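You operate a simulated robot arm through the tools that you are given. There is no shell and no other tool. Be economical: measure what you need, move in short steps, check, and stop when the job is done.

You are at the controls of a simulated two-armed robot. One attempt, no reset.

TASK
Hold the yellow tub on the top of the steel island table steady with one hand and put the tamper with a green handle in it with the other. Put the squat brown bottle on the filling bench top away on the top of the steel island table. Put the small orange crate on the inside of the rinse basin away on the shelf under the white table. Push the lower drawer under the hose rack shut. Take the white gasket and put it on the small white tray. Pull the sink door nearer the bin open. Do these in any order. Set down upright: squat brown bottle.

The check looks at the end state, three seconds after you hand in, the way a careful person would. Anything else that was tipped, shoved, dropped, spilled or broken makes it a failure.

THE ROBOT
Two 7-joint arms with three-finger grippers on one trunk, on a base that drives. Base frame: it is fixed to the floor where the robot stands at the start and does not move with it; the origin is under the middle of the robot, x ahead of it, y to its left, z up. Lengths are in m, angles in rad, forces in N, time in s.
The left shoulder is at the start at [0.03, 0.124, 1.008], the right one opposite. With the tool pointing down near the work surface each hand reaches from about 0.1 to 0.78 m from the robot's upright axis, wherever it stands, measured 20 degrees to its own side. Places, roughly: lower drawer under the hose rack [-0.7, -0.9, 0.5]; shelf under the white table [3.5, -0.6, 0.2]; sink door nearer the bin [-0.7, 0.8, 0.4]; small orange crate (24x16x10 cm) [-0.2, -2.2, 0.9]; small white tray (19x14x3 cm) [-0.8, 0.9, 0.9]; squat brown bottle (5x5x10 cm) [0.8, -2.4, 0.9]; tamper with a green handle (4x4x8 cm) [0.6, -0.1, 0.8]; top of the steel island table [1.1, -0.3, 0.8]; white gasket (6x6x1 cm) [-0.8, -0.8, 0.9]; yellow tub (11x11x8 cm) [0.8, -0.5, 0.8]. Payload 2.2 kg a hand.
Tool frame (each hand has its own): the origin (TCP) lies between the finger pads and is the grasp point; the fingertips stand 0.028 m ahead of it; z points along the fingers, y is the line along which they close. The gripper opens to 0.102 m. The gripper's body begins 0.071 m behind the TCP.
Orientation is told as [roll, pitch, yaw] about the base's x, y, z axes, in that order, counted from this pose: with the fingers straight down and closing along the base's y, the tool's x points along the base's -x, its y along +y and its z along -z.

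THE INTERFACE
- The arms move only by the tool nudge_tool. It takes "left_motion", "right_motion" or both (then of equal length, played together; a hand with none holds still); each is a list of rows, each a list of 7 numbers: the shift along the base's x, y, z in units of 150 mm (1.0 is 150 mm), then the turn, a rotation vector about the base's x, y, z in units of 120 degrees (1.0 is 120 degrees), then the gripper command, from -1 (shut) to 1 (fully open), values between in proportion. In form: [[tx, ty, tz, ax, ay, az, gripper], ...]. A call has 1 to 12 rows; each row is the pose to reach, as a shift and turn from the pose commanded when the call began. A call with a number of a shift or a turn outside -1 to 1 is refused whole. Rows are played at 5 a second. More than 0.05 m and 0.15 rad between two rows, or a gripper value outside its range, and nothing of the call is played. Where a pose cannot be reached the arm comes as near as it can. A force on the tool above 40 N (or 10 N above the force at the start of the call, whichever is more), or a blocked arm, ends the call early, and 0.2 s more pass. The fingers move at their own pace and stop on an object; they squeeze with about 25 N. The grip force told is the motor's: it shows also when the fingers shut on nothing. Time passes only in rows, and 0.2 s behind the last, so rows that repeat a pose let the fingers close. It gives the time, the measured TCP pose, the force on the tool (base axes), the opening and the grip force at its end, in the units of the frame above (readings bear some noise), with the torque about the TCP (base axes, N m) and any sound that the robot's microphone picked up.
- Cameras (640 x 400 px; columns grow to the right, rows downward): "scene" is now at [0.0231, 0.0157, 1.6998]; the picture's right is [0.29, -0.96, 0.00], its down [-0.89, -0.27, -0.36] and it looks along [0.35, 0.11, -0.93] (base axes); focal length 214 px, centre (320, 200). "left" rides on the left gripper at [0.072, 0.038, -0.086] in its tool frame; the picture's right is [-0.46, 0.89, 0.00], its down [-0.60, -0.32, -0.73] and it looks along [-0.65, -0.34, 0.68] (tool axes); focal length 256 px, centre (320, 200). "right" rides on the right gripper at [0.069, 0.044, -0.086] in its tool frame; the picture's right is [-0.53, 0.85, 0.00], its down [-0.58, -0.36, -0.73] and it looks along [-0.62, -0.39, 0.68] (tool axes); focal length 256 px, centre (320, 200). There is no depth. A picture from a camera that has moved, and an enlarged one, comes with that camera's place and axes in the base frame and with its lens.
- grab_frame(camera): a new picture of that camera. No time passes.
- slide_trunk(by): slides the trunk up (or, below 0, down) by that many m; the arms and the scene camera ride with it, the base frame stays. It gives what a move gives, with no picture.
- drive_base(legs): drives the robot by 1 to 6 legs, each [ahead, left, turn to the left] in m, m and rad, along the robot's own axes; the way and the turn of a leg run together, so that a leg with both is an arc; at most 1.5 m and 3.142 rad a leg. The arms and the cameras ride along, it lands a little off, and it stops where it bumps. It gives what a move gives.
- head_to(pan, tilt): turns the head with the scene camera to pan (to the left, within 2.496 rad either way) and tilt (down, from -0.506 to 1.204), counted from straight ahead of the robot. It gives what a move gives.
- close_up(camera, box): a new picture of the part [left, top, right, bottom] of that camera's present view, enlarged. No time passes.
- finish_job(): hands the job in; it is judged then, once.

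Go step by step. Nothing tells you exact positions but the pictures and the camera data: compare them with the known pose of the tool, close in by small moves and look again before you grip or let go. The budget is 165 turns and 130 pictures, counting those below and the enlarged ones. Unless the task says otherwise, let go and move clear before handing in, and close with one line.

The tools are called as a command line: name --argument value ..., lists and objects as JSON in quotes. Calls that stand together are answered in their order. nudge_tool: Moves the arms, as the interface text tells. Its arguments: {"type":"object","properties":{"left_motion":{"type":"array","items":{"type":"array","items":{"type":"number"}}},"right_motion":{"type":"array","items":{"type":"array","items":{"type":"number"}}}},"required":[]} The other tools are called the same way: slide_trunk (by) slides the trunk up or down; drive_base (legs) drives the base; head_to (pan, tilt) turns the head that bears the scene camera; grab_frame (camera) takes a picture; close_up (camera, box) takes an enlarged picture of a part of a camera's view; finish_job () hands the job in.

At the start:

```text
clock: 0.0
left_tcp_pos: [0.4383, 0.5276, 1.1277]
left_ee_rot: [0.0, -0.001, 0.0]
left_ft_force: [0.2, -0.4, 0.2]
left_moment: [-0.02, 0.02, -0.02]
left_gripper_width: 0.102
left_finger_force: 0.0
right_tcp_pos: [0.3423, 0.0274, 1.0927]
right_ee_rot: [0.001, -0.002, 0.0]
right_ft_force: [0.0, 0.8, -0.3]
right_moment: [0.0, -0.02, -0.02]
right_gripper_width: 0.102
right_finger_force: 0.1
trunk travel left (down, up): [-0.25, 0.29]
robot x, y, heading: [0.0028, -0.0017, -0.001]
head pan, tilt: [0.298, 1.201]
```

scene: 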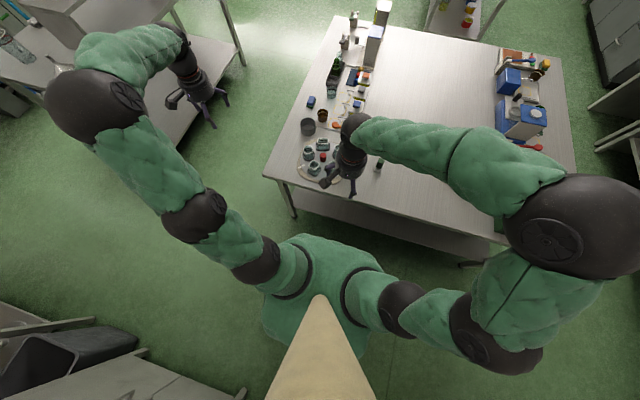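
right: 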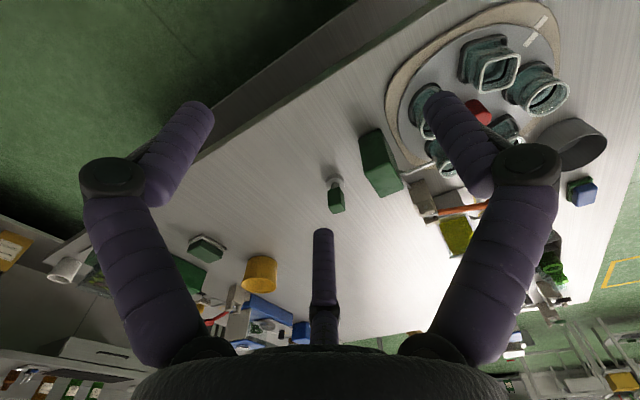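
left: 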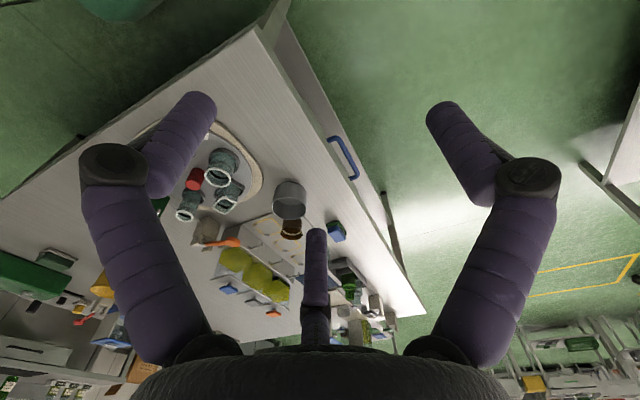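

I see the steel island ahead with the tamper and tub probably near its edge. First I look around with the head.

head_to --pan -0.5 --tilt 0.8

grab_frame --camera "scene"

head_to --pan -1.6 --tilt 0.5

grab_frame --camera "scene"

head_to --pan -2.45 --tilt 0.7

grab_frame --camera "scene"

head_to --pan 2.3 --tilt 0.7

grab_frame --camera "scene"

head_to --pan 0.0 --tilt 0.3

grab_frame --camera "scene"

```text
clock: 1.1
left_tcp_pos: [0.4398, 0.5278, 1.1261]
left_ee_rot: [0.0, -0.001, 0.0]
left_ft_force: [0.3, 0.7, 0.1]
left_moment: [0.01, 0.01, 0.01]
left_gripper_width: 0.102
left_finger_force: 0.0
right_tcp_pos: [0.3411, 0.0273, 1.0929]
right_ee_rot: [0.002, 0.0, 0.0]
right_ft_force: [-0.1, -0.4, -0.4]
right_moment: [0.01, -0.01, -0.01]
right_gripper_width: 0.1017
right_finger_force: 0.0
trunk travel left (down, up): [-0.25, 0.29]
robot x, y, heading: [-0.0033, -0.0018, -0.007]
head pan, tilt: [-0.499, 0.799]
```

```text
126 pictures are left
camera scene: at [0.0405, -0.0394, 1.7275], right [-0.48, -0.88, 0.0], down [-0.63, 0.34, -0.7], along [0.61, -0.33, -0.72], focal length 214 px, centre (320, 200)
```

scene: 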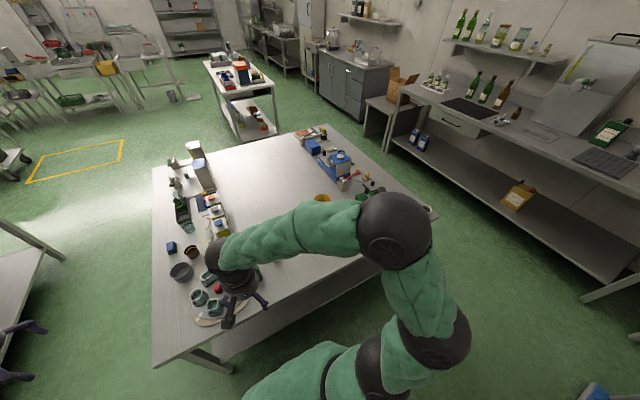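

```text
clock: 2.5
left_tcp_pos: [0.4388, 0.5272, 1.1282]
left_ee_rot: [0.001, -0.001, -0.001]
left_ft_force: [0.7, 0.4, -0.8]
left_moment: [0.0, 0.0, 0.0]
left_gripper_width: 0.1023
left_finger_force: 0.2
right_tcp_pos: [0.3418, 0.0275, 1.0923]
right_ee_rot: [0.002, 0.0, -0.001]
right_ft_force: [-1.0, 1.4, -0.6]
right_moment: [-0.01, -0.03, -0.01]
right_gripper_width: 0.1018
right_finger_force: 0.0
trunk travel left (down, up): [-0.25, 0.29]
robot x, y, heading: [-0.0019, 0.0006, -0.001]
head pan, tilt: [-1.6, 0.499]
```

```text
125 pictures are left
camera scene: at [-0.033, -0.0918, 1.7535], right [-1.0, 0.03, 0.0], down [0.01, 0.48, -0.88], along [-0.03, -0.88, -0.48], focal length 214 px, centre (320, 200)
```

scene: 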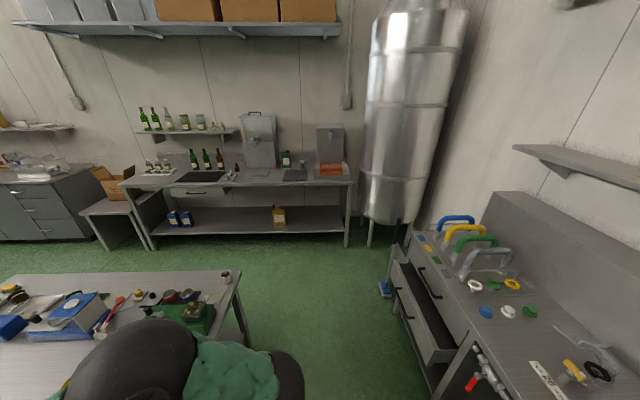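

```text
clock: 3.6
left_tcp_pos: [0.4382, 0.5272, 1.1284]
left_ee_rot: [0.0, 0.0, -0.001]
left_ft_force: [0.2, 0.7, 0.4]
left_moment: [-0.01, 0.04, 0.02]
left_gripper_width: 0.1017
left_finger_force: 0.1
right_tcp_pos: [0.3406, 0.0282, 1.0922]
right_ee_rot: [0.004, 0.0, -0.001]
right_ft_force: [-0.2, 0.4, -0.3]
right_moment: [-0.01, -0.01, 0.05]
right_gripper_width: 0.1019
right_finger_force: 0.1
trunk travel left (down, up): [-0.25, 0.29]
robot x, y, heading: [-0.0002, 0.0037, -0.0]
head pan, tilt: [-2.45, 0.7]
```

```text
124 pictures are left
camera scene: at [-0.0958, -0.0551, 1.7358], right [-0.64, 0.77, 0.0], down [0.5, 0.41, -0.77], along [-0.59, -0.49, -0.64], focal length 214 px, centre (320, 200)
```

scene: 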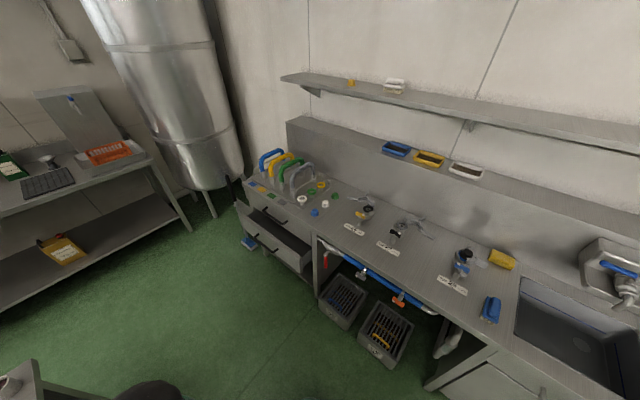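

```text
clock: 7.4
left_tcp_pos: [0.4375, 0.5276, 1.1274]
left_ee_rot: [0.001, 0.0, 0.0]
left_ft_force: [0.2, -0.6, 0.6]
left_moment: [-0.02, 0.01, -0.04]
left_gripper_width: 0.1023
left_finger_force: 0.0
right_tcp_pos: [0.341, 0.0275, 1.0923]
right_ee_rot: [0.001, -0.003, -0.001]
right_ft_force: [-0.2, 0.0, 0.3]
right_moment: [0.02, 0.01, -0.01]
right_gripper_width: 0.1021
right_finger_force: 0.0
trunk travel left (down, up): [-0.25, 0.29]
robot x, y, heading: [-0.0013, 0.004, 0.002]
head pan, tilt: [2.3, 0.7]
```

```text
123 pictures are left
camera scene: at [-0.087, 0.0625, 1.7358], right [0.75, 0.67, 0.0], down [0.43, -0.48, -0.76], along [-0.51, 0.57, -0.64], focal length 214 px, centre (320, 200)
```

scene: 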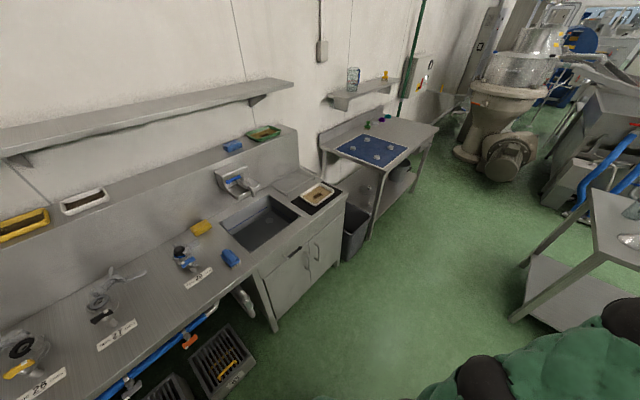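

```text
clock: 9.5
left_tcp_pos: [0.4386, 0.5281, 1.1284]
left_ee_rot: [0.001, 0.0, 0.0]
left_ft_force: [0.4, -0.2, 0.3]
left_moment: [0.02, 0.0, 0.0]
left_gripper_width: 0.102
left_finger_force: 0.0
right_tcp_pos: [0.34, 0.0279, 1.0931]
right_ee_rot: [0.002, 0.001, 0.0]
right_ft_force: [-1.6, 0.0, 0.2]
right_moment: [-0.01, -0.02, 0.03]
right_gripper_width: 0.1019
right_finger_force: 0.0
trunk travel left (down, up): [-0.25, 0.29]
robot x, y, heading: [-0.0006, 0.0001, 0.003]
head pan, tilt: [0.0, 0.3]
```

```text
122 pictures are left
camera scene: at [0.063, -0.0008, 1.7718], right [0.0, -1.0, 0.0], down [-0.3, 0.0, -0.96], along [0.96, 0.0, -0.3], focal length 214 px, centre (320, 200)
```

scene: 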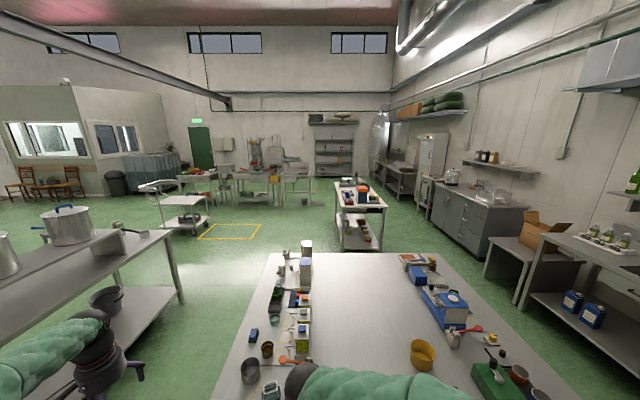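

The tamper is at about (0.59,-0.10), the tub at about (0.77,-0.46), and the table's near edge is at x≈0.4. I shift the base to the right so that both hands reach, then look.

drive_base --legs '[[0.0, -0.32, 0.0]]'

head_to --pan 0.0 --tilt 0.95

grab_frame --camera "scene"

grab_frame --camera "right"

grab_frame --camera "left"

```text
clock: 11.7
left_tcp_pos: [0.4373, 0.204, 1.1286]
left_ee_rot: [0.0, 0.0, 0.0]
left_ft_force: [-0.7, -0.2, 0.0]
left_moment: [0.03, 0.01, -0.03]
left_gripper_width: 0.1018
left_finger_force: 0.1
right_tcp_pos: [0.3414, -0.2972, 1.0931]
right_ee_rot: [0.002, 0.001, 0.001]
right_ft_force: [0.3, 0.0, -0.2]
right_moment: [0.06, -0.02, 0.0]
right_gripper_width: 0.102
right_finger_force: 0.1
trunk travel left (down, up): [-0.25, 0.29]
robot x, y, heading: [-0.0009, -0.3267, 0.0]
head pan, tilt: [0.0, 0.3]
```

```text
clock: 12.7
left_tcp_pos: [0.4366, 0.2039, 1.1271]
left_ee_rot: [0.001, 0.0, 0.004]
left_ft_force: [0.5, 0.2, 0.8]
left_moment: [0.01, 0.0, 0.0]
left_gripper_width: 0.1018
left_finger_force: 0.0
right_tcp_pos: [0.3404, -0.2963, 1.0931]
right_ee_rot: [0.002, 0.001, 0.002]
right_ft_force: [0.5, 0.5, 0.0]
right_moment: [-0.01, -0.04, 0.0]
right_gripper_width: 0.1019
right_finger_force: 0.0
trunk travel left (down, up): [-0.25, 0.29]
robot x, y, heading: [0.0001, -0.3227, -0.0]
head pan, tilt: [0.0, 0.949]
```

```text
121 pictures are left
camera scene: at [0.0426, -0.325, 1.716], right [0.0, -1.0, 0.0], down [-0.81, 0.0, -0.58], along [0.58, 0.0, -0.81], focal length 214 px, centre (320, 200)
```

scene: 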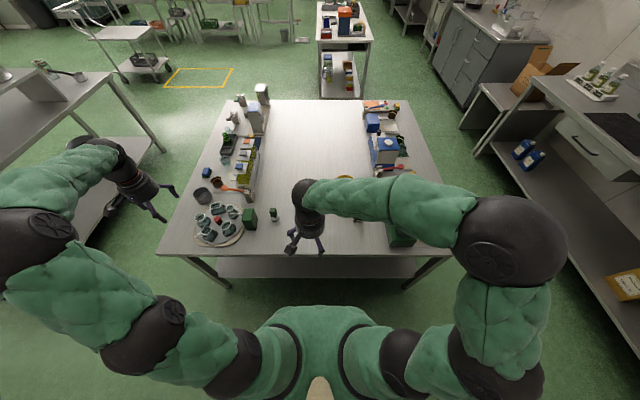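

```text
120 pictures are left
camera right: at [0.27, -0.2524, 1.1775], right [0.53, 0.85, 0.0], down [0.58, -0.36, 0.73], along [0.62, -0.39, -0.68], focal length 256 px, centre (320, 200)
```

right: 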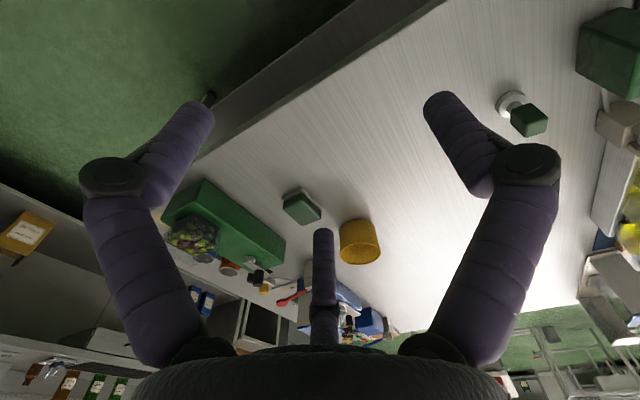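

```text
119 pictures are left
camera left: at [0.3644, 0.2417, 1.2145], right [0.46, 0.89, 0.0], down [0.6, -0.32, 0.73], along [0.65, -0.34, -0.68], focal length 256 px, centre (320, 200)
```

left: 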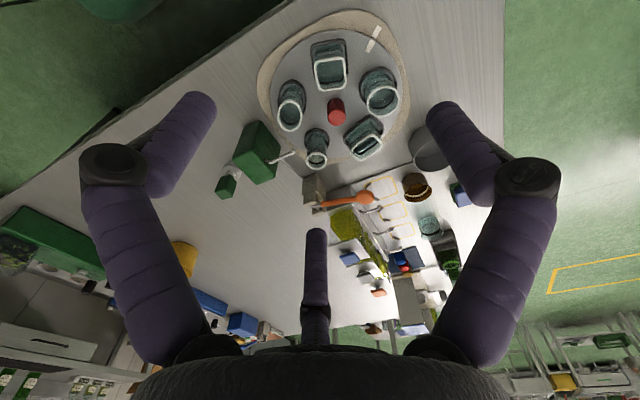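

The tamper stands on its disk base with the green handle on top at about (0.60,-0.094,0.84). I zoom in on the tub, the tamper and the scene.

close_up --camera "right" --box '[250, 150, 450, 275]'

close_up --camera "right" --box '[460, 70, 620, 170]'

close_up --camera "scene" --box '[180, 140, 440, 300]'

```text
3.20 times, centred on (350, 212) of right
camera zoom: at [0.27, -0.2524, 1.1775], right [0.53, 0.85, 0.0], down [0.58, -0.36, 0.73], along [0.62, -0.39, -0.68], focal length 819 px, centre (224, 160)
```

zoom: 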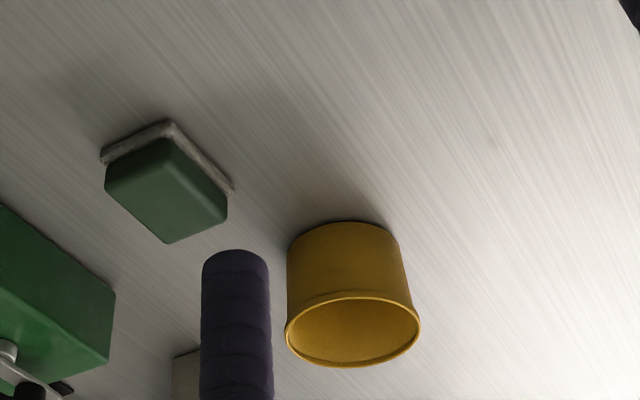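

```text
4.00 times, centred on (540, 120) of right
camera zoom: at [0.27, -0.2524, 1.1775], right [0.53, 0.85, 0.0], down [0.58, -0.36, 0.73], along [0.62, -0.39, -0.68], focal length 1024 px, centre (-560, 520)
```

zoom: 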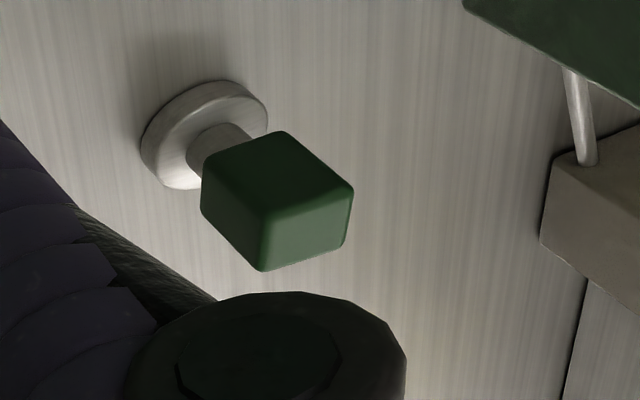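

```text
2.46 times, centred on (310, 220) of scene
camera zoom: at [0.0426, -0.325, 1.716], right [0.0, -1.0, 0.0], down [-0.81, 0.0, -0.58], along [0.58, 0.0, -0.81], focal length 528 px, centre (345, 151)
```

zoom: 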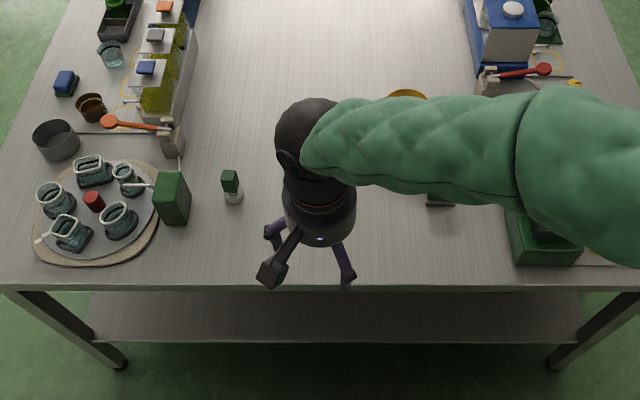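

The handle's faces line up with the base axes. The plan is to pinch the tub's right rim with the right hand and grip the tamper along x with the left hand leaning left. First I edge the base forward a little for reach.

drive_base --legs '[[0.08, -0.03, 0.0]]'

nudge_tool --left_motion '[[0.0, -0.25, 0, 0, 0, 0.07, 1], [0.05, -0.5, 0, 0, 0, 0.14, 1], [0.1, -0.75, 0, 0, 0, 0.21, 1], [0.15, -0.9, 0, 0, 0, 0.28, 1], [0.2, -0.95, 0, 0, 0, 0.35, 1], [0.2, -0.95, 0, 0, 0, 0.42, 1], [0.2, -0.95, 0, 0, 0, 0.49, 1], [0.2, -0.95, 0, 0, 0, 0.56, 1], [0.2, -0.95, 0, 0, 0, 0.63, 1], [0.2, -0.95, 0, 0, 0, 0.7, 1], [0.2, -0.95, 0, 0, 0, 0.75, 1]]' --right_motion '[[0.2, -0.2, 0, -0.03, 0, 0, 0.5], [0.4, -0.4, 0, -0.06, 0, 0, 0.2], [0.6, -0.6, 0, -0.1, 0, 0, 0.2], [0.8, -0.8, 0, -0.12, 0, 0, 0.2], [0.95, -0.95, 0, -0.12, 0, 0, 0.2], [0.95, -0.95, 0, -0.12, 0, 0, 0.2], [0.95, -0.95, 0, -0.12, 0, 0, 0.2], [0.95, -0.95, 0, -0.12, 0, 0, 0.2], [0.95, -0.95, 0, -0.12, 0, 0, 0.2], [0.95, -0.95, 0, -0.12, 0, 0, 0.2], [0.95, -0.95, 0, -0.12, 0, 0, 0.2]]'

grab_frame --camera "scene"

grab_frame --camera "right"

grab_frame --camera "left"

```text
clock: 13.8
left_tcp_pos: [0.5163, 0.1746, 1.1272]
left_ee_rot: [-0.002, 0.003, 0.004]
left_ft_force: [0.2, -0.4, 0.5]
left_moment: [0.03, 0.04, 0.02]
left_gripper_width: 0.1019
left_finger_force: 0.2
right_tcp_pos: [0.4198, -0.3248, 1.0916]
right_ee_rot: [0.002, 0.001, 0.003]
right_ft_force: [1.4, -0.1, 0.6]
right_moment: [0.04, 0.04, -0.02]
right_gripper_width: 0.1022
right_finger_force: 0.0
trunk travel left (down, up): [-0.25, 0.29]
robot x, y, heading: [0.077, -0.3489, 0.001]
head pan, tilt: [0.0, 0.949]
```

```text
clock: 16.2
left_tcp_pos: [0.5445, 0.0326, 1.128]
left_ee_rot: [0.0, -0.001, 1.575]
left_ft_force: [0.8, -0.1, 0.5]
left_moment: [0.02, -0.01, 0.0]
left_gripper_width: 0.1021
left_finger_force: 0.1
right_tcp_pos: [0.5612, -0.4678, 1.0921]
right_ee_rot: [-0.25, 0.002, 0.003]
right_ft_force: [-0.4, 0.4, 0.9]
right_moment: [0.05, 0.0, -0.04]
right_gripper_width: 0.0612
right_finger_force: 0.0
trunk travel left (down, up): [-0.25, 0.29]
robot x, y, heading: [0.0777, -0.3553, 0.001]
head pan, tilt: [0.0, 0.949]
```

```text
115 pictures are left
camera scene: at [0.1208, -0.3544, 1.716], right [0.0, -1.0, 0.0], down [-0.81, 0.0, -0.58], along [0.58, 0.0, -0.81], focal length 214 px, centre (320, 200)
```

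scene: 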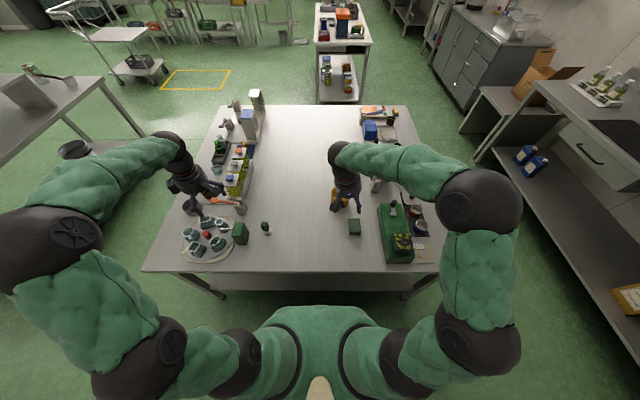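

```text
114 pictures are left
camera right: at [0.4895, -0.4039, 1.1633], right [0.53, 0.82, -0.21], down [0.58, -0.17, 0.8], along [0.62, -0.55, -0.57], focal length 256 px, centre (320, 200)
```

right: 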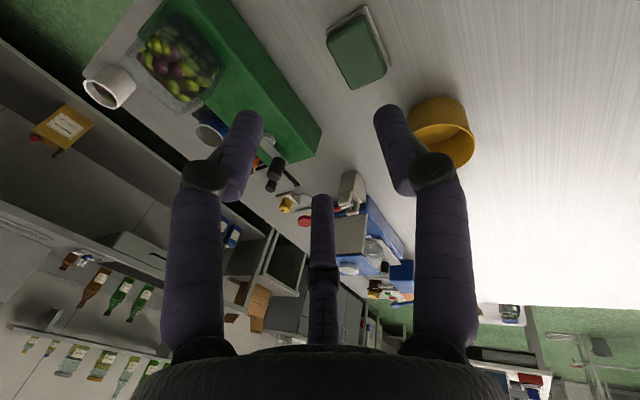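

```text
113 pictures are left
camera left: at [0.5062, -0.0396, 1.2146], right [-0.89, 0.46, 0.0], down [0.31, 0.61, 0.73], along [0.34, 0.65, -0.68], focal length 256 px, centre (320, 200)
```

left: 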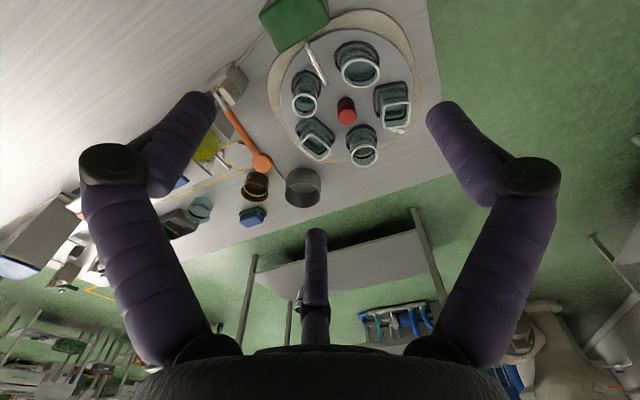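

My right tilt went the wrong way and the left camera would face the right hand, so I turn the left hand to yaw -90° and correct the right tilt.

nudge_tool --left_motion '[[0, 0, 0, 0, 0, -0.07, 1], [0, 0, 0, 0, 0, -0.14, 1], [0, 0, 0, 0, 0, -0.21, 1], [0, 0, 0, 0, 0, -0.28, 1], [0, 0, 0, 0, 0, -0.35, 1], [0, 0, 0, 0, 0, -0.42, 1], [0, 0, 0, 0, 0, -0.49, 1], [0, 0, 0, 0, 0, -0.56, 1], [0, 0, 0, 0, 0, -0.63, 1], [0, 0, 0, 0, 0, -0.69, 1], [0, 0, 0, 0, 0, -0.752, 1]]' --right_motion '[[0.1, 0, 0, 0.05, 0, 0, 0.2], [0.2, 0, 0, 0.1, 0, 0, 0.2], [0.4, -0.1, 0, 0.15, 0, 0, 0.2], [0.6, -0.2, 0, 0.2, 0, 0, 0.2], [0.8, -0.24, 0, 0.22, 0, 0, 0.2], [0.93, -0.24, 0, 0.22, 0, 0, 0.2], [0.93, -0.24, 0, 0.22, 0, 0, 0.2], [0.93, -0.24, 0, 0.22, 0, 0, 0.2], [0.93, -0.24, 0, 0.22, 0, 0, 0.2], [0.93, -0.24, 0, 0.22, 0, 0, 0.2], [0.93, -0.24, 0, 0.22, 0, 0, 0.2]]'

nudge_tool --left_motion '[[0, 0, 0, 0, 0, -0.07, 1], [0, 0, 0, 0, 0, -0.14, 1], [0, 0, 0, 0, 0, -0.21, 1], [0, 0, 0, 0, 0, -0.28, 1], [0, 0, 0, 0, 0, -0.35, 1], [0, 0, 0, 0, 0, -0.42, 1], [0, 0, 0, 0, 0, -0.49, 1], [0.1, -0.2, 0, 0, 0, -0.56, 1], [0.2, -0.4, 0, 0, 0, -0.63, 1], [0.3, -0.6, 0, 0, 0, -0.69, 1], [0.37, -0.7, 0, 0, 0, -0.75, 1]]'

grab_frame --camera "scene"

grab_frame --camera "right"

grab_frame --camera "left"

```text
clock: 18.6
left_tcp_pos: [0.545, 0.0327, 1.1279]
left_ee_rot: [0.002, -0.001, -0.003]
left_ft_force: [0.1, 0.1, 0.5]
left_moment: [-0.01, -0.01, -0.02]
left_gripper_width: 0.102
left_finger_force: 0.0
right_tcp_pos: [0.7023, -0.5053, 1.092]
right_ee_rot: [0.212, 0.0, 0.002]
right_ft_force: [0.4, -0.2, -0.1]
right_moment: [-0.03, 0.05, 0.0]
right_gripper_width: 0.0613
right_finger_force: 0.1
trunk travel left (down, up): [-0.25, 0.29]
robot x, y, heading: [0.0812, -0.3558, 0.011]
head pan, tilt: [0.0, 0.949]
```

```text
clock: 21.0
left_tcp_pos: [0.6003, -0.0729, 1.1285]
left_ee_rot: [-0.002, 0.001, -1.575]
left_ft_force: [1.1, 1.2, 0.5]
left_moment: [-0.03, 0.0, -0.01]
left_gripper_width: 0.1023
left_finger_force: 0.1
right_tcp_pos: [0.7019, -0.5048, 1.0919]
right_ee_rot: [0.214, 0.0, 0.003]
right_ft_force: [0.2, -0.5, -0.6]
right_moment: [0.0, -0.01, -0.05]
right_gripper_width: 0.0609
right_finger_force: 0.1
trunk travel left (down, up): [-0.25, 0.29]
robot x, y, heading: [0.0764, -0.3522, 0.002]
head pan, tilt: [0.0, 0.949]
```

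```text
112 pictures are left
camera scene: at [0.1209, -0.3544, 1.716], right [0.0, -1.0, 0.0], down [-0.81, 0.0, -0.58], along [0.58, 0.0, -0.81], focal length 214 px, centre (320, 200)
```

scene: 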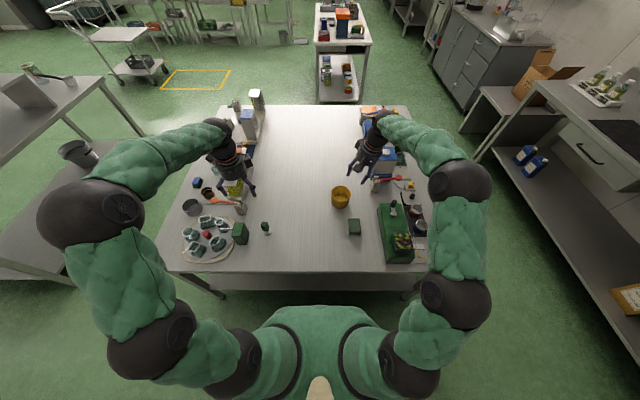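

```text
111 pictures are left
camera right: at [0.631, -0.4805, 1.1835], right [0.53, 0.83, 0.18], down [0.58, -0.51, 0.64], along [0.62, -0.24, -0.75], focal length 256 px, centre (320, 200)
```

right: 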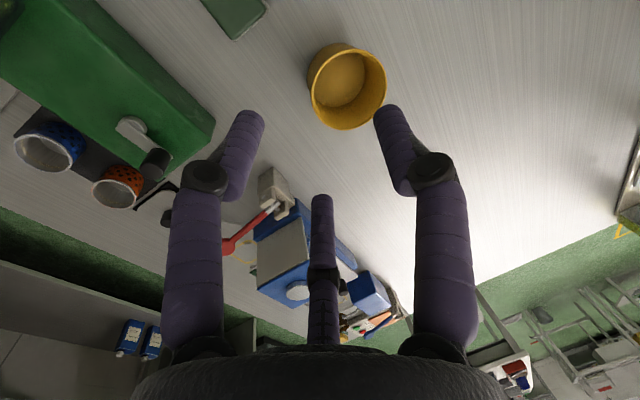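

```text
110 pictures are left
camera left: at [0.6369, -0.0016, 1.2149], right [0.88, -0.47, 0.0], down [-0.32, -0.6, 0.73], along [-0.34, -0.65, -0.68], focal length 256 px, centre (320, 200)
```

left: 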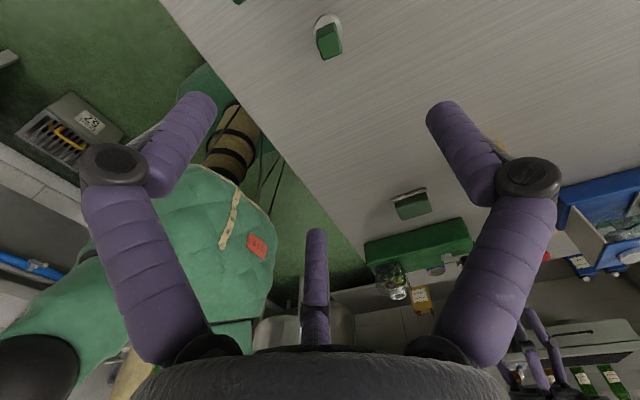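

I place the tub rim centre at (0.775,-0.460) and the handle at (0.600,-0.099). I lower both hands halfway with the left hand leaning.

nudge_tool --left_motion '[[0, 0, -0.2, -0.05, 0, 0, 1], [0, -0.05, -0.4, -0.1, 0, 0, 1], [0, -0.1, -0.6, -0.14, 0, 0, 1], [0, -0.167, -0.8, -0.167, 0, 0, 1], [0, -0.167, -0.95, -0.167, 0, 0, 1]]' --right_motion '[[0.15, 0, -0.2, 0, 0, 0, 0.2], [0.3, -0.05, -0.4, 0, 0, 0, 0.2], [0.48, -0.05, -0.6, 0, 0, 0, 0.2], [0.48, -0.05, -0.7, 0, 0, 0, 0.2], [0.48, -0.05, -0.8, 0, 0, 0, 0.2]]'

grab_frame --camera "right"

grab_frame --camera "left"

```text
clock: 22.2
left_tcp_pos: [0.601, -0.0981, 0.9843]
left_ee_rot: [-0.001, -0.351, -1.572]
left_ft_force: [0.6, -0.5, 0.4]
left_moment: [0.03, 0.05, 0.03]
left_gripper_width: 0.1018
left_finger_force: 0.0
right_tcp_pos: [0.7742, -0.5109, 0.9717]
right_ee_rot: [0.211, 0.0, 0.005]
right_ft_force: [-0.6, 0.1, 0.2]
right_moment: [-0.02, 0.02, -0.01]
right_gripper_width: 0.061
right_finger_force: 0.1
trunk travel left (down, up): [-0.25, 0.29]
robot x, y, heading: [0.0799, -0.3558, 0.005]
head pan, tilt: [0.0, 0.949]
```

```text
109 pictures are left
camera right: at [0.7035, -0.4866, 1.0649], right [0.53, 0.83, 0.18], down [0.58, -0.51, 0.64], along [0.62, -0.24, -0.75], focal length 256 px, centre (320, 200)
```

right: 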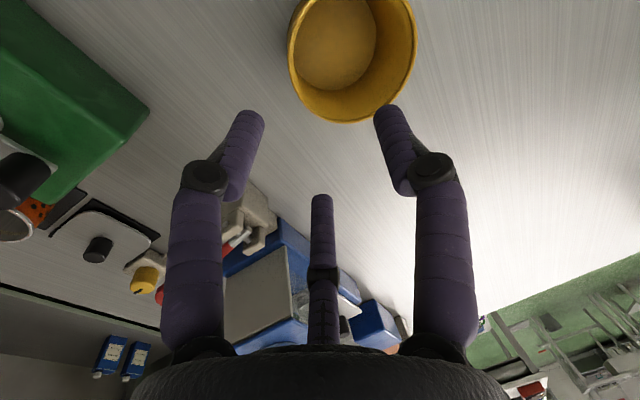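

```text
108 pictures are left
camera left: at [0.6385, 0.0001, 1.0409], right [0.89, -0.44, 0.16], down [-0.32, -0.32, 0.89], along [-0.34, -0.84, -0.42], focal length 256 px, centre (320, 200)
```

left: 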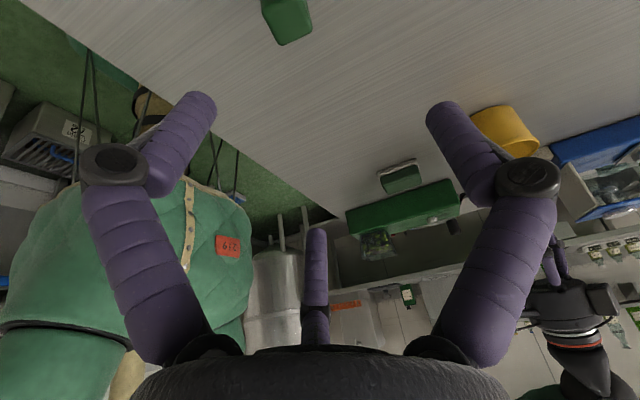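

Both are aligned within millimetres, so I descend and close.

nudge_tool --left_motion '[[0, 0, -0.25, 0, 0, 0, 1], [-0.02, -0.02, -0.5, 0, 0, 0, 1], [-0.02, -0.02, -0.75, 0, 0, 0, 1], [-0.02, -0.02, -0.94, 0, 0, 0, 1], [-0.02, -0.02, -0.94, 0, 0, 0, 1], [-0.02, -0.02, -0.94, 0, 0, 0, -1], [-0.02, -0.02, -0.94, 0, 0, 0, -1], [-0.02, -0.02, -0.94, 0, 0, 0, -1], [-0.02, -0.02, -0.94, 0, 0, 0, -1]]' --right_motion '[[0, 0, -0.2, 0, 0, 0, 0.2], [0, -0.01, -0.45, 0, 0, 0, 0.2], [0, -0.01, -0.7, 0, 0, 0, 0.2], [0, -0.01, -0.84, 0, 0, 0, 0.2], [0, -0.01, -0.84, 0, 0, 0, 0.2], [0, -0.01, -0.84, 0, 0, 0, -1], [0, -0.01, -0.84, 0, 0, 0, -1], [0, -0.01, -0.84, 0, 0, 0, -1], [0, -0.01, -0.84, 0, 0, 0, -1]]'

grab_frame --camera "scene"

```text
clock: 24.2
left_tcp_pos: [0.5982, -0.0996, 0.8453]
left_ee_rot: [0.002, -0.349, -1.572]
left_ft_force: [-2.0, 0.7, 6.8]
left_moment: [0.05, 0.18, 0.0]
left_gripper_width: 0.0347
left_finger_force: 24.6
right_tcp_pos: [0.7722, -0.5124, 0.8465]
right_ee_rot: [0.212, 0.001, 0.004]
right_ft_force: [-1.4, -0.8, -0.5]
right_moment: [0.0, 0.03, 0.02]
right_gripper_width: 0.0059
right_finger_force: 24.8
trunk travel left (down, up): [-0.25, 0.29]
robot x, y, heading: [0.0771, -0.3593, -0.001]
head pan, tilt: [0.0, 0.949]
```

```text
107 pictures are left
camera scene: at [0.1202, -0.3545, 1.716], right [0.0, -1.0, 0.0], down [-0.81, 0.0, -0.58], along [0.58, 0.0, -0.81], focal length 214 px, centre (320, 200)
```

scene: 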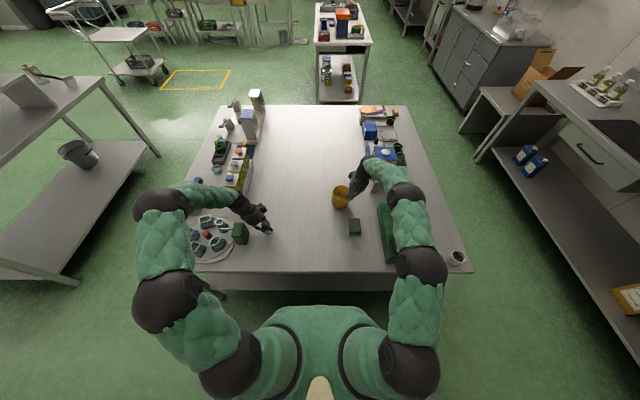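

Both grips hold. I lift the tamper and carry it to the tub.

nudge_tool --left_motion '[[0, 0, 0.25, 0, 0, 0, -1], [0, 0, 0.5, 0, 0, 0, -1], [0, 0, 0.75, 0, 0, 0, -1], [0.1, -0.2, 0.85, 0, 0, 0, -1], [0.2, -0.4, 0.85, 0, 0, 0, -1], [0.3, -0.6, 0.85, 0, 0, 0, -1], [0.4, -0.8, 0.85, 0, 0, 0, -1], [0.5, -1.0, 0.85, 0, 0, 0, -1]]'

nudge_tool --left_motion '[[0.15, -0.2, 0, 0, 0, 0, -1], [0.3, -0.4, 0, 0, 0, 0, -1], [0.45, -0.6, 0, 0, 0, 0, -1], [0.55, -0.8, 0, 0, 0, 0, -1], [0.62, -0.9, 0, 0, 0, 0, -1], [0.62, -0.9, 0, 0, 0, 0, -1]]'

grab_frame --camera "left"

close_up --camera "scene" --box '[240, 130, 440, 255]'

```text
clock: 26.0
left_tcp_pos: [0.6764, -0.2525, 0.9719]
left_ee_rot: [-0.003, -0.349, -1.572]
left_ft_force: [1.7, -0.4, -2.5]
left_moment: [-0.01, -0.04, 0.02]
left_gripper_width: 0.0339
left_finger_force: 25.3
right_tcp_pos: [0.7737, -0.5124, 0.845]
right_ee_rot: [0.211, 0.0, 0.004]
right_ft_force: [0.0, -0.9, -1.2]
right_moment: [0.01, 0.02, -0.01]
right_gripper_width: 0.0058
right_finger_force: 24.6
trunk travel left (down, up): [-0.25, 0.29]
robot x, y, heading: [0.0756, -0.3552, 0.005]
head pan, tilt: [0.0, 0.949]
```

```text
clock: 27.4
left_tcp_pos: [0.7657, -0.3857, 0.9712]
left_ee_rot: [0.0, -0.348, -1.574]
left_ft_force: [-0.2, 0.2, -2.4]
left_moment: [-0.02, -0.01, -0.01]
left_gripper_width: 0.0343
left_finger_force: 25.0
right_tcp_pos: [0.7727, -0.5125, 0.8457]
right_ee_rot: [0.21, 0.001, 0.005]
right_ft_force: [-1.0, 0.4, 0.5]
right_moment: [0.0, 0.01, -0.05]
right_gripper_width: 0.0063
right_finger_force: 25.1
trunk travel left (down, up): [-0.25, 0.29]
robot x, y, heading: [0.0765, -0.349, 0.003]
head pan, tilt: [0.0, 0.949]
```

```text
106 pictures are left
camera left: at [0.8031, -0.2892, 1.0277], right [0.88, -0.44, 0.16], down [-0.32, -0.32, 0.89], along [-0.34, -0.84, -0.42], focal length 256 px, centre (320, 200)
```

left: 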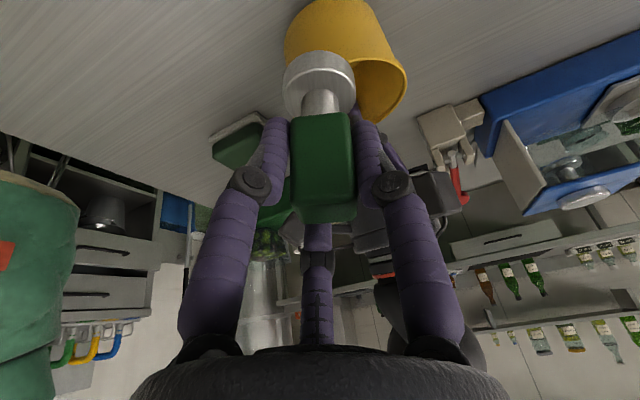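

```text
3.20 times, centred on (340, 192) of scene
camera zoom: at [0.1208, -0.3543, 1.716], right [0.0, -1.0, 0.0], down [-0.81, 0.0, -0.58], along [0.58, 0.0, -0.81], focal length 686 px, centre (256, 224)
```

zoom: 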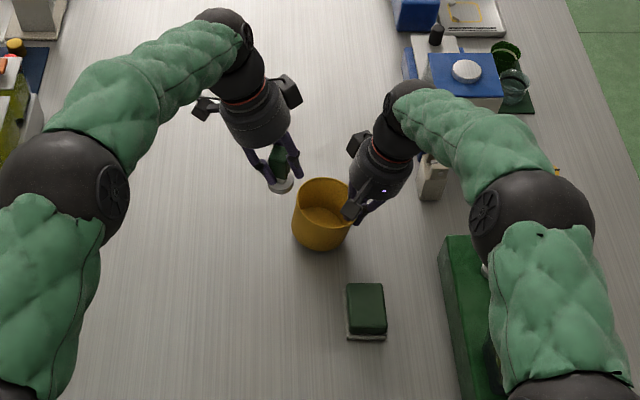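

I move over the tub centre and lower the tamper.

nudge_tool --left_motion '[[0.03, -0.2, 0, 0, 0, 0, -1], [0.07, -0.41, 0, 0, 0, 0, -1], [0.07, -0.41, -0.2, 0, 0, 0, -1], [0.07, -0.41, -0.4, 0, 0, 0, -1], [0.07, -0.41, -0.4, 0, 0, 0, -1]]'

close_up --camera "scene" --box '[290, 155, 390, 218]'

grab_frame --camera "left"

```text
clock: 28.6
left_tcp_pos: [0.7764, -0.4497, 0.9118]
left_ee_rot: [0.0, -0.348, -1.572]
left_ft_force: [-0.6, -0.1, -2.6]
left_moment: [0.02, -0.01, -0.03]
left_gripper_width: 0.034
left_finger_force: 24.5
right_tcp_pos: [0.7728, -0.5128, 0.8468]
right_ee_rot: [0.211, 0.002, 0.005]
right_ft_force: [-0.3, 0.2, -0.1]
right_moment: [0.03, 0.0, -0.05]
right_gripper_width: 0.0061
right_finger_force: 25.0
trunk travel left (down, up): [-0.25, 0.29]
robot x, y, heading: [0.0756, -0.3512, -0.002]
head pan, tilt: [0.0, 0.949]
```

```text
6.35 times, centred on (340, 186) of scene
camera zoom: at [0.1207, -0.3543, 1.716], right [0.0, -1.0, 0.0], down [-0.81, 0.0, -0.58], along [0.58, 0.0, -0.81], focal length 1362 px, centre (193, 286)
```

zoom: 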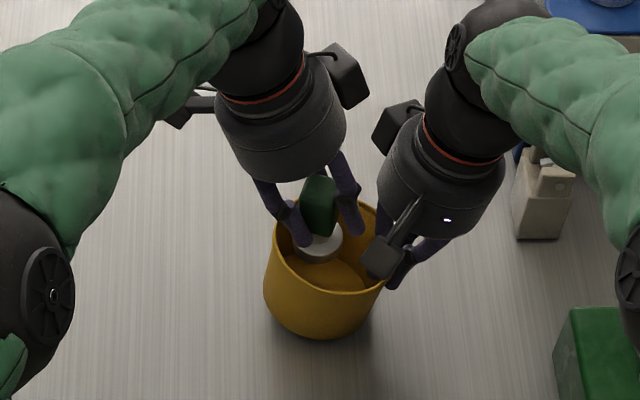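

```text
103 pictures are left
camera left: at [0.8128, -0.3517, 0.9683], right [0.88, -0.44, 0.16], down [-0.32, -0.32, 0.89], along [-0.34, -0.84, -0.42], focal length 256 px, centre (320, 200)
```

left: 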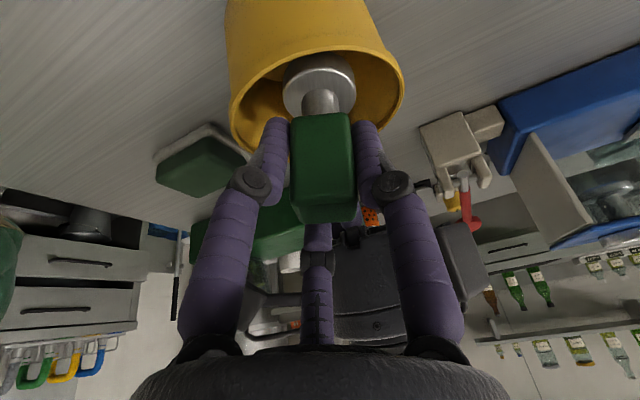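

The tamper is centred in the tub. I lower it to the floor of the tub, open slightly and withdraw.

nudge_tool --left_motion '[[0, 0.0, -0.15, 0, 0, 0, -1], [0, 0.0, -0.3, 0, 0, 0, -1], [0, 0.0, -0.38, 0, 0, 0, -1], [0, 0.0, -0.38, 0, 0, 0, -1]]'

```text
clock: 29.6
left_tcp_pos: [0.7757, -0.4488, 0.8556]
left_ee_rot: [0.004, -0.353, -1.572]
left_ft_force: [3.8, -16.6, 12.4]
left_moment: [0.51, 0.24, 0.15]
left_gripper_width: 0.0338
left_finger_force: 25.2
right_tcp_pos: [0.7719, -0.5097, 0.8463]
right_ee_rot: [0.213, 0.002, 0.004]
right_ft_force: [-4.9, 21.2, 2.4]
right_moment: [-0.87, 0.26, 0.03]
right_gripper_width: 0.0079
right_finger_force: 25.1
trunk travel left (down, up): [-0.25, 0.29]
robot x, y, heading: [0.0802, -0.3521, 0.005]
head pan, tilt: [0.0, 0.949]
```

There is a sideways load between the hands, so I look before releasing.

close_up --camera "scene" --box '[290, 155, 390, 218]'

grab_frame --camera "left"

```text
6.35 times, centred on (340, 186) of scene
camera zoom: at [0.1191, -0.3535, 1.7161], right [0.0, -1.0, 0.0], down [-0.81, 0.0, -0.58], along [0.58, 0.0, -0.81], focal length 1362 px, centre (193, 286)
```

zoom: 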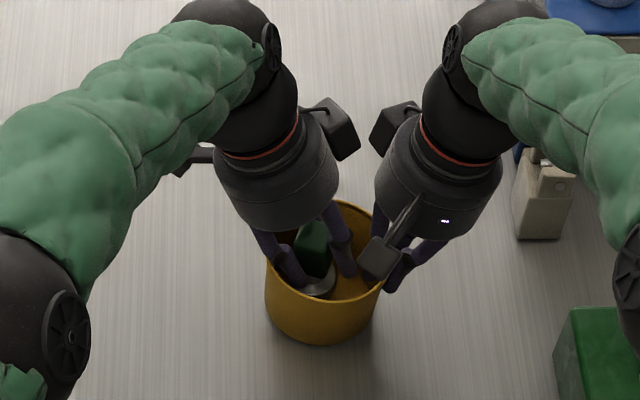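

```text
101 pictures are left
camera left: at [0.8129, -0.3508, 0.9125], right [0.88, -0.44, 0.16], down [-0.32, -0.31, 0.89], along [-0.34, -0.84, -0.42], focal length 256 px, centre (320, 200)
```

left: 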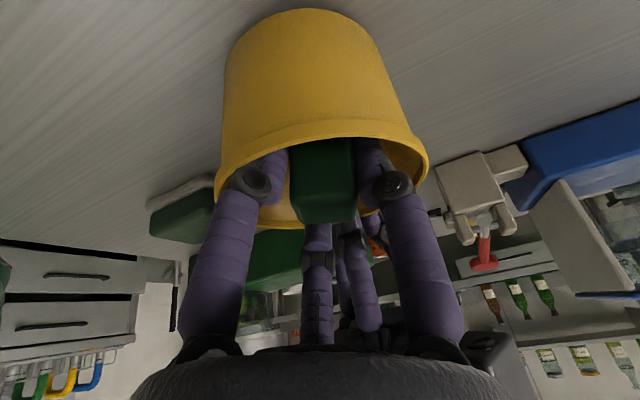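

The left fingers' knuckles seem to touch the tub's left rim. I raise a little, shift away from that rim and lower again.

nudge_tool --left_motion '[[0, 0, 0.13, 0, 0, 0, -1], [0, -0.09, 0.13, 0, 0, 0, -1], [0, -0.09, 0.07, 0, 0, 0, -1], [0, -0.09, 0.02, 0, 0, 0, -1], [0, -0.09, 0.02, 0, 0, 0, -1]]'

```text
clock: 30.8
left_tcp_pos: [0.7765, -0.4605, 0.8581]
left_ee_rot: [-0.001, -0.349, -1.571]
left_ft_force: [1.1, -1.4, 0.6]
left_moment: [0.11, 0.06, -0.01]
left_gripper_width: 0.0338
left_finger_force: 25.4
right_tcp_pos: [0.7747, -0.5135, 0.8462]
right_ee_rot: [0.21, -0.001, 0.003]
right_ft_force: [-0.3, 0.8, -2.7]
right_moment: [-0.29, -0.05, 0.04]
right_gripper_width: 0.0063
right_finger_force: 25.1
trunk travel left (down, up): [-0.25, 0.29]
robot x, y, heading: [0.0814, -0.3525, 0.005]
head pan, tilt: [0.0, 0.949]
```

The load is gone and the tamper rests on the floor of the tub. I open the left hand, raise it, and check.

nudge_tool --left_motion '[[0, 0, 0, 0, 0, 0, 0.05], [0, 0, 0, 0, 0, 0, 0.05], [0, 0, 0.2, 0, 0, 0, 0.05], [0, 0, 0.4, 0, 0, 0, 0.05], [0, 0.1, 0.7, 0, 0, 0, 0.05], [0, 0.4, 0.9, 0, 0, 0, 0.05], [0, 0.7, 0.9, 0, 0, 0, 0.05], [0, 1, 0.9, 0, 0, 0, 0.05]]'

close_up --camera "scene" --box '[270, 140, 410, 228]'

```text
refused: row 6 steps farther than a row can; nothing moved
```

```text
4.55 times, centred on (340, 184) of scene
camera zoom: at [0.1211, -0.3544, 1.7159], right [0.0, -1.0, 0.0], down [-0.81, 0.0, -0.58], along [0.58, 0.0, -0.81], focal length 975 px, centre (229, 273)
```

zoom: 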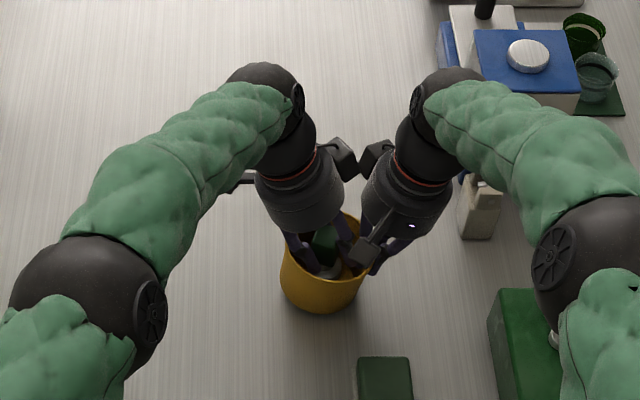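

nudge_tool --left_motion '[[0, 0, 0, 0, 0, 0, 0.05], [0, 0, 0, 0, 0, 0, 0.05], [0, 0, 0.2, 0, 0, 0, 0.05], [0, 0, 0.4, 0, 0, 0, 0.05], [0, 0.1, 0.65, 0, 0, 0, 0.05], [0, 0.3, 0.8, 0, 0, 0, 0.05], [0, 0.6, 0.8, 0, 0, 0, 0.05], [0, 0.9, 0.8, 0, 0, 0, 0.05]]'

close_up --camera "scene" --box '[270, 140, 410, 228]'

```text
clock: 32.6
left_tcp_pos: [0.7759, -0.3251, 0.9782]
left_ee_rot: [-0.001, -0.349, -1.573]
left_ft_force: [-0.6, 0.1, -0.2]
left_moment: [0.0, 0.0, 0.0]
left_gripper_width: 0.0534
left_finger_force: 0.1
right_tcp_pos: [0.7709, -0.5122, 0.8462]
right_ee_rot: [0.21, 0.001, 0.004]
right_ft_force: [-0.5, 0.2, -1.6]
right_moment: [-0.14, 0.0, 0.0]
right_gripper_width: 0.0059
right_finger_force: 25.3
trunk travel left (down, up): [-0.25, 0.29]
robot x, y, heading: [0.08, -0.3527, 0.001]
head pan, tilt: [0.0, 0.949]
```

```text
4.55 times, centred on (340, 184) of scene
camera zoom: at [0.1209, -0.3533, 1.7159], right [0.0, -1.0, 0.0], down [-0.81, 0.0, -0.58], along [0.58, 0.0, -0.81], focal length 975 px, centre (229, 273)
```

zoom: 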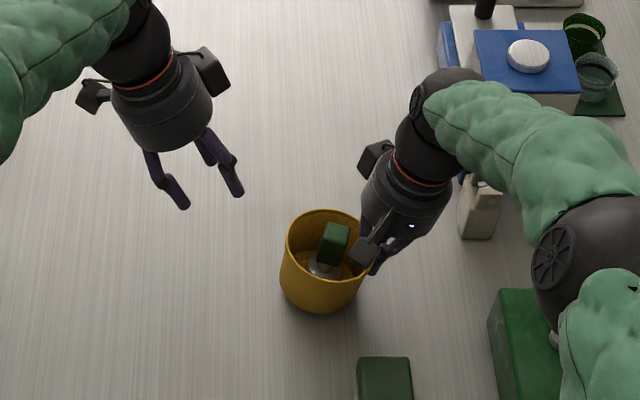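

The tamper stands in the tub. I release the right hand, rise, and bring both arms in.

nudge_tool --right_motion '[[0, 0, 0, 0, 0, 0, -0.3], [0, 0, 0, 0, 0, 0, -0.3], [0, 0, 0.2, 0, 0, 0, -0.3], [0, 0, 0.4, 0, 0, 0, -0.3], [0, 0, 0.65, 0, 0, 0, -0.3], [-0.2, 0, 0.9, 0, 0, 0, 0.5], [-0.5, 0, 1, 0, 0, 0, 1], [-0.8, 0, 1, -0.05, 0, 0, 1], [-1, 0, 1, -0.1, 0, 0, 1]]' --left_motion '[[0, 0, 0.2, 0, 0, 0, 0.05], [0, 0, 0.4, 0, 0, 0, 0.05], [0, 0, 0.6, 0, 0, 0, 0.05], [0, 0, 0.8, 0.05, 0, 0, 0.05], [0, 0.2, 1, 0.1, 0, 0, 0.05], [-0.2, 0.4, 1, 0.167, 0, 0, 1], [-0.5, 0.5, 1, 0.167, 0, 0, 1], [-0.8, 0.6, 1, 0.167, 0, 0, 1], [-1, 0.7, 1, 0.167, 0, 0, 1]]'

grab_frame --camera "scene"

```text
clock: 34.6
left_tcp_pos: [0.6253, -0.2178, 1.1278]
left_ee_rot: [0.002, 0.001, -1.571]
left_ft_force: [-0.7, -0.7, -0.5]
left_moment: [-0.03, -0.01, -0.03]
left_gripper_width: 0.1018
left_finger_force: 0.0
right_tcp_pos: [0.6239, -0.5104, 0.999]
right_ee_rot: [0.0, 0.0, 0.001]
right_ft_force: [-0.8, -0.2, 0.1]
right_moment: [-0.02, -0.01, 0.01]
right_gripper_width: 0.1021
right_finger_force: 0.2
trunk travel left (down, up): [-0.25, 0.29]
robot x, y, heading: [0.0774, -0.3492, -0.001]
head pan, tilt: [0.0, 0.949]
```

```text
98 pictures are left
camera scene: at [0.1194, -0.3534, 1.716], right [0.0, -1.0, 0.0], down [-0.81, 0.0, -0.58], along [0.58, 0.0, -0.81], focal length 214 px, centre (320, 200)
```

scene: 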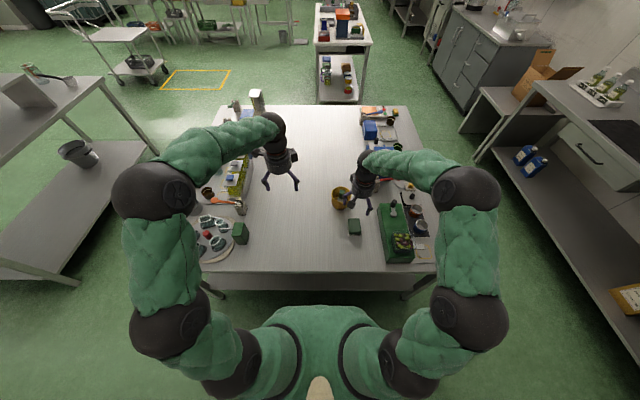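

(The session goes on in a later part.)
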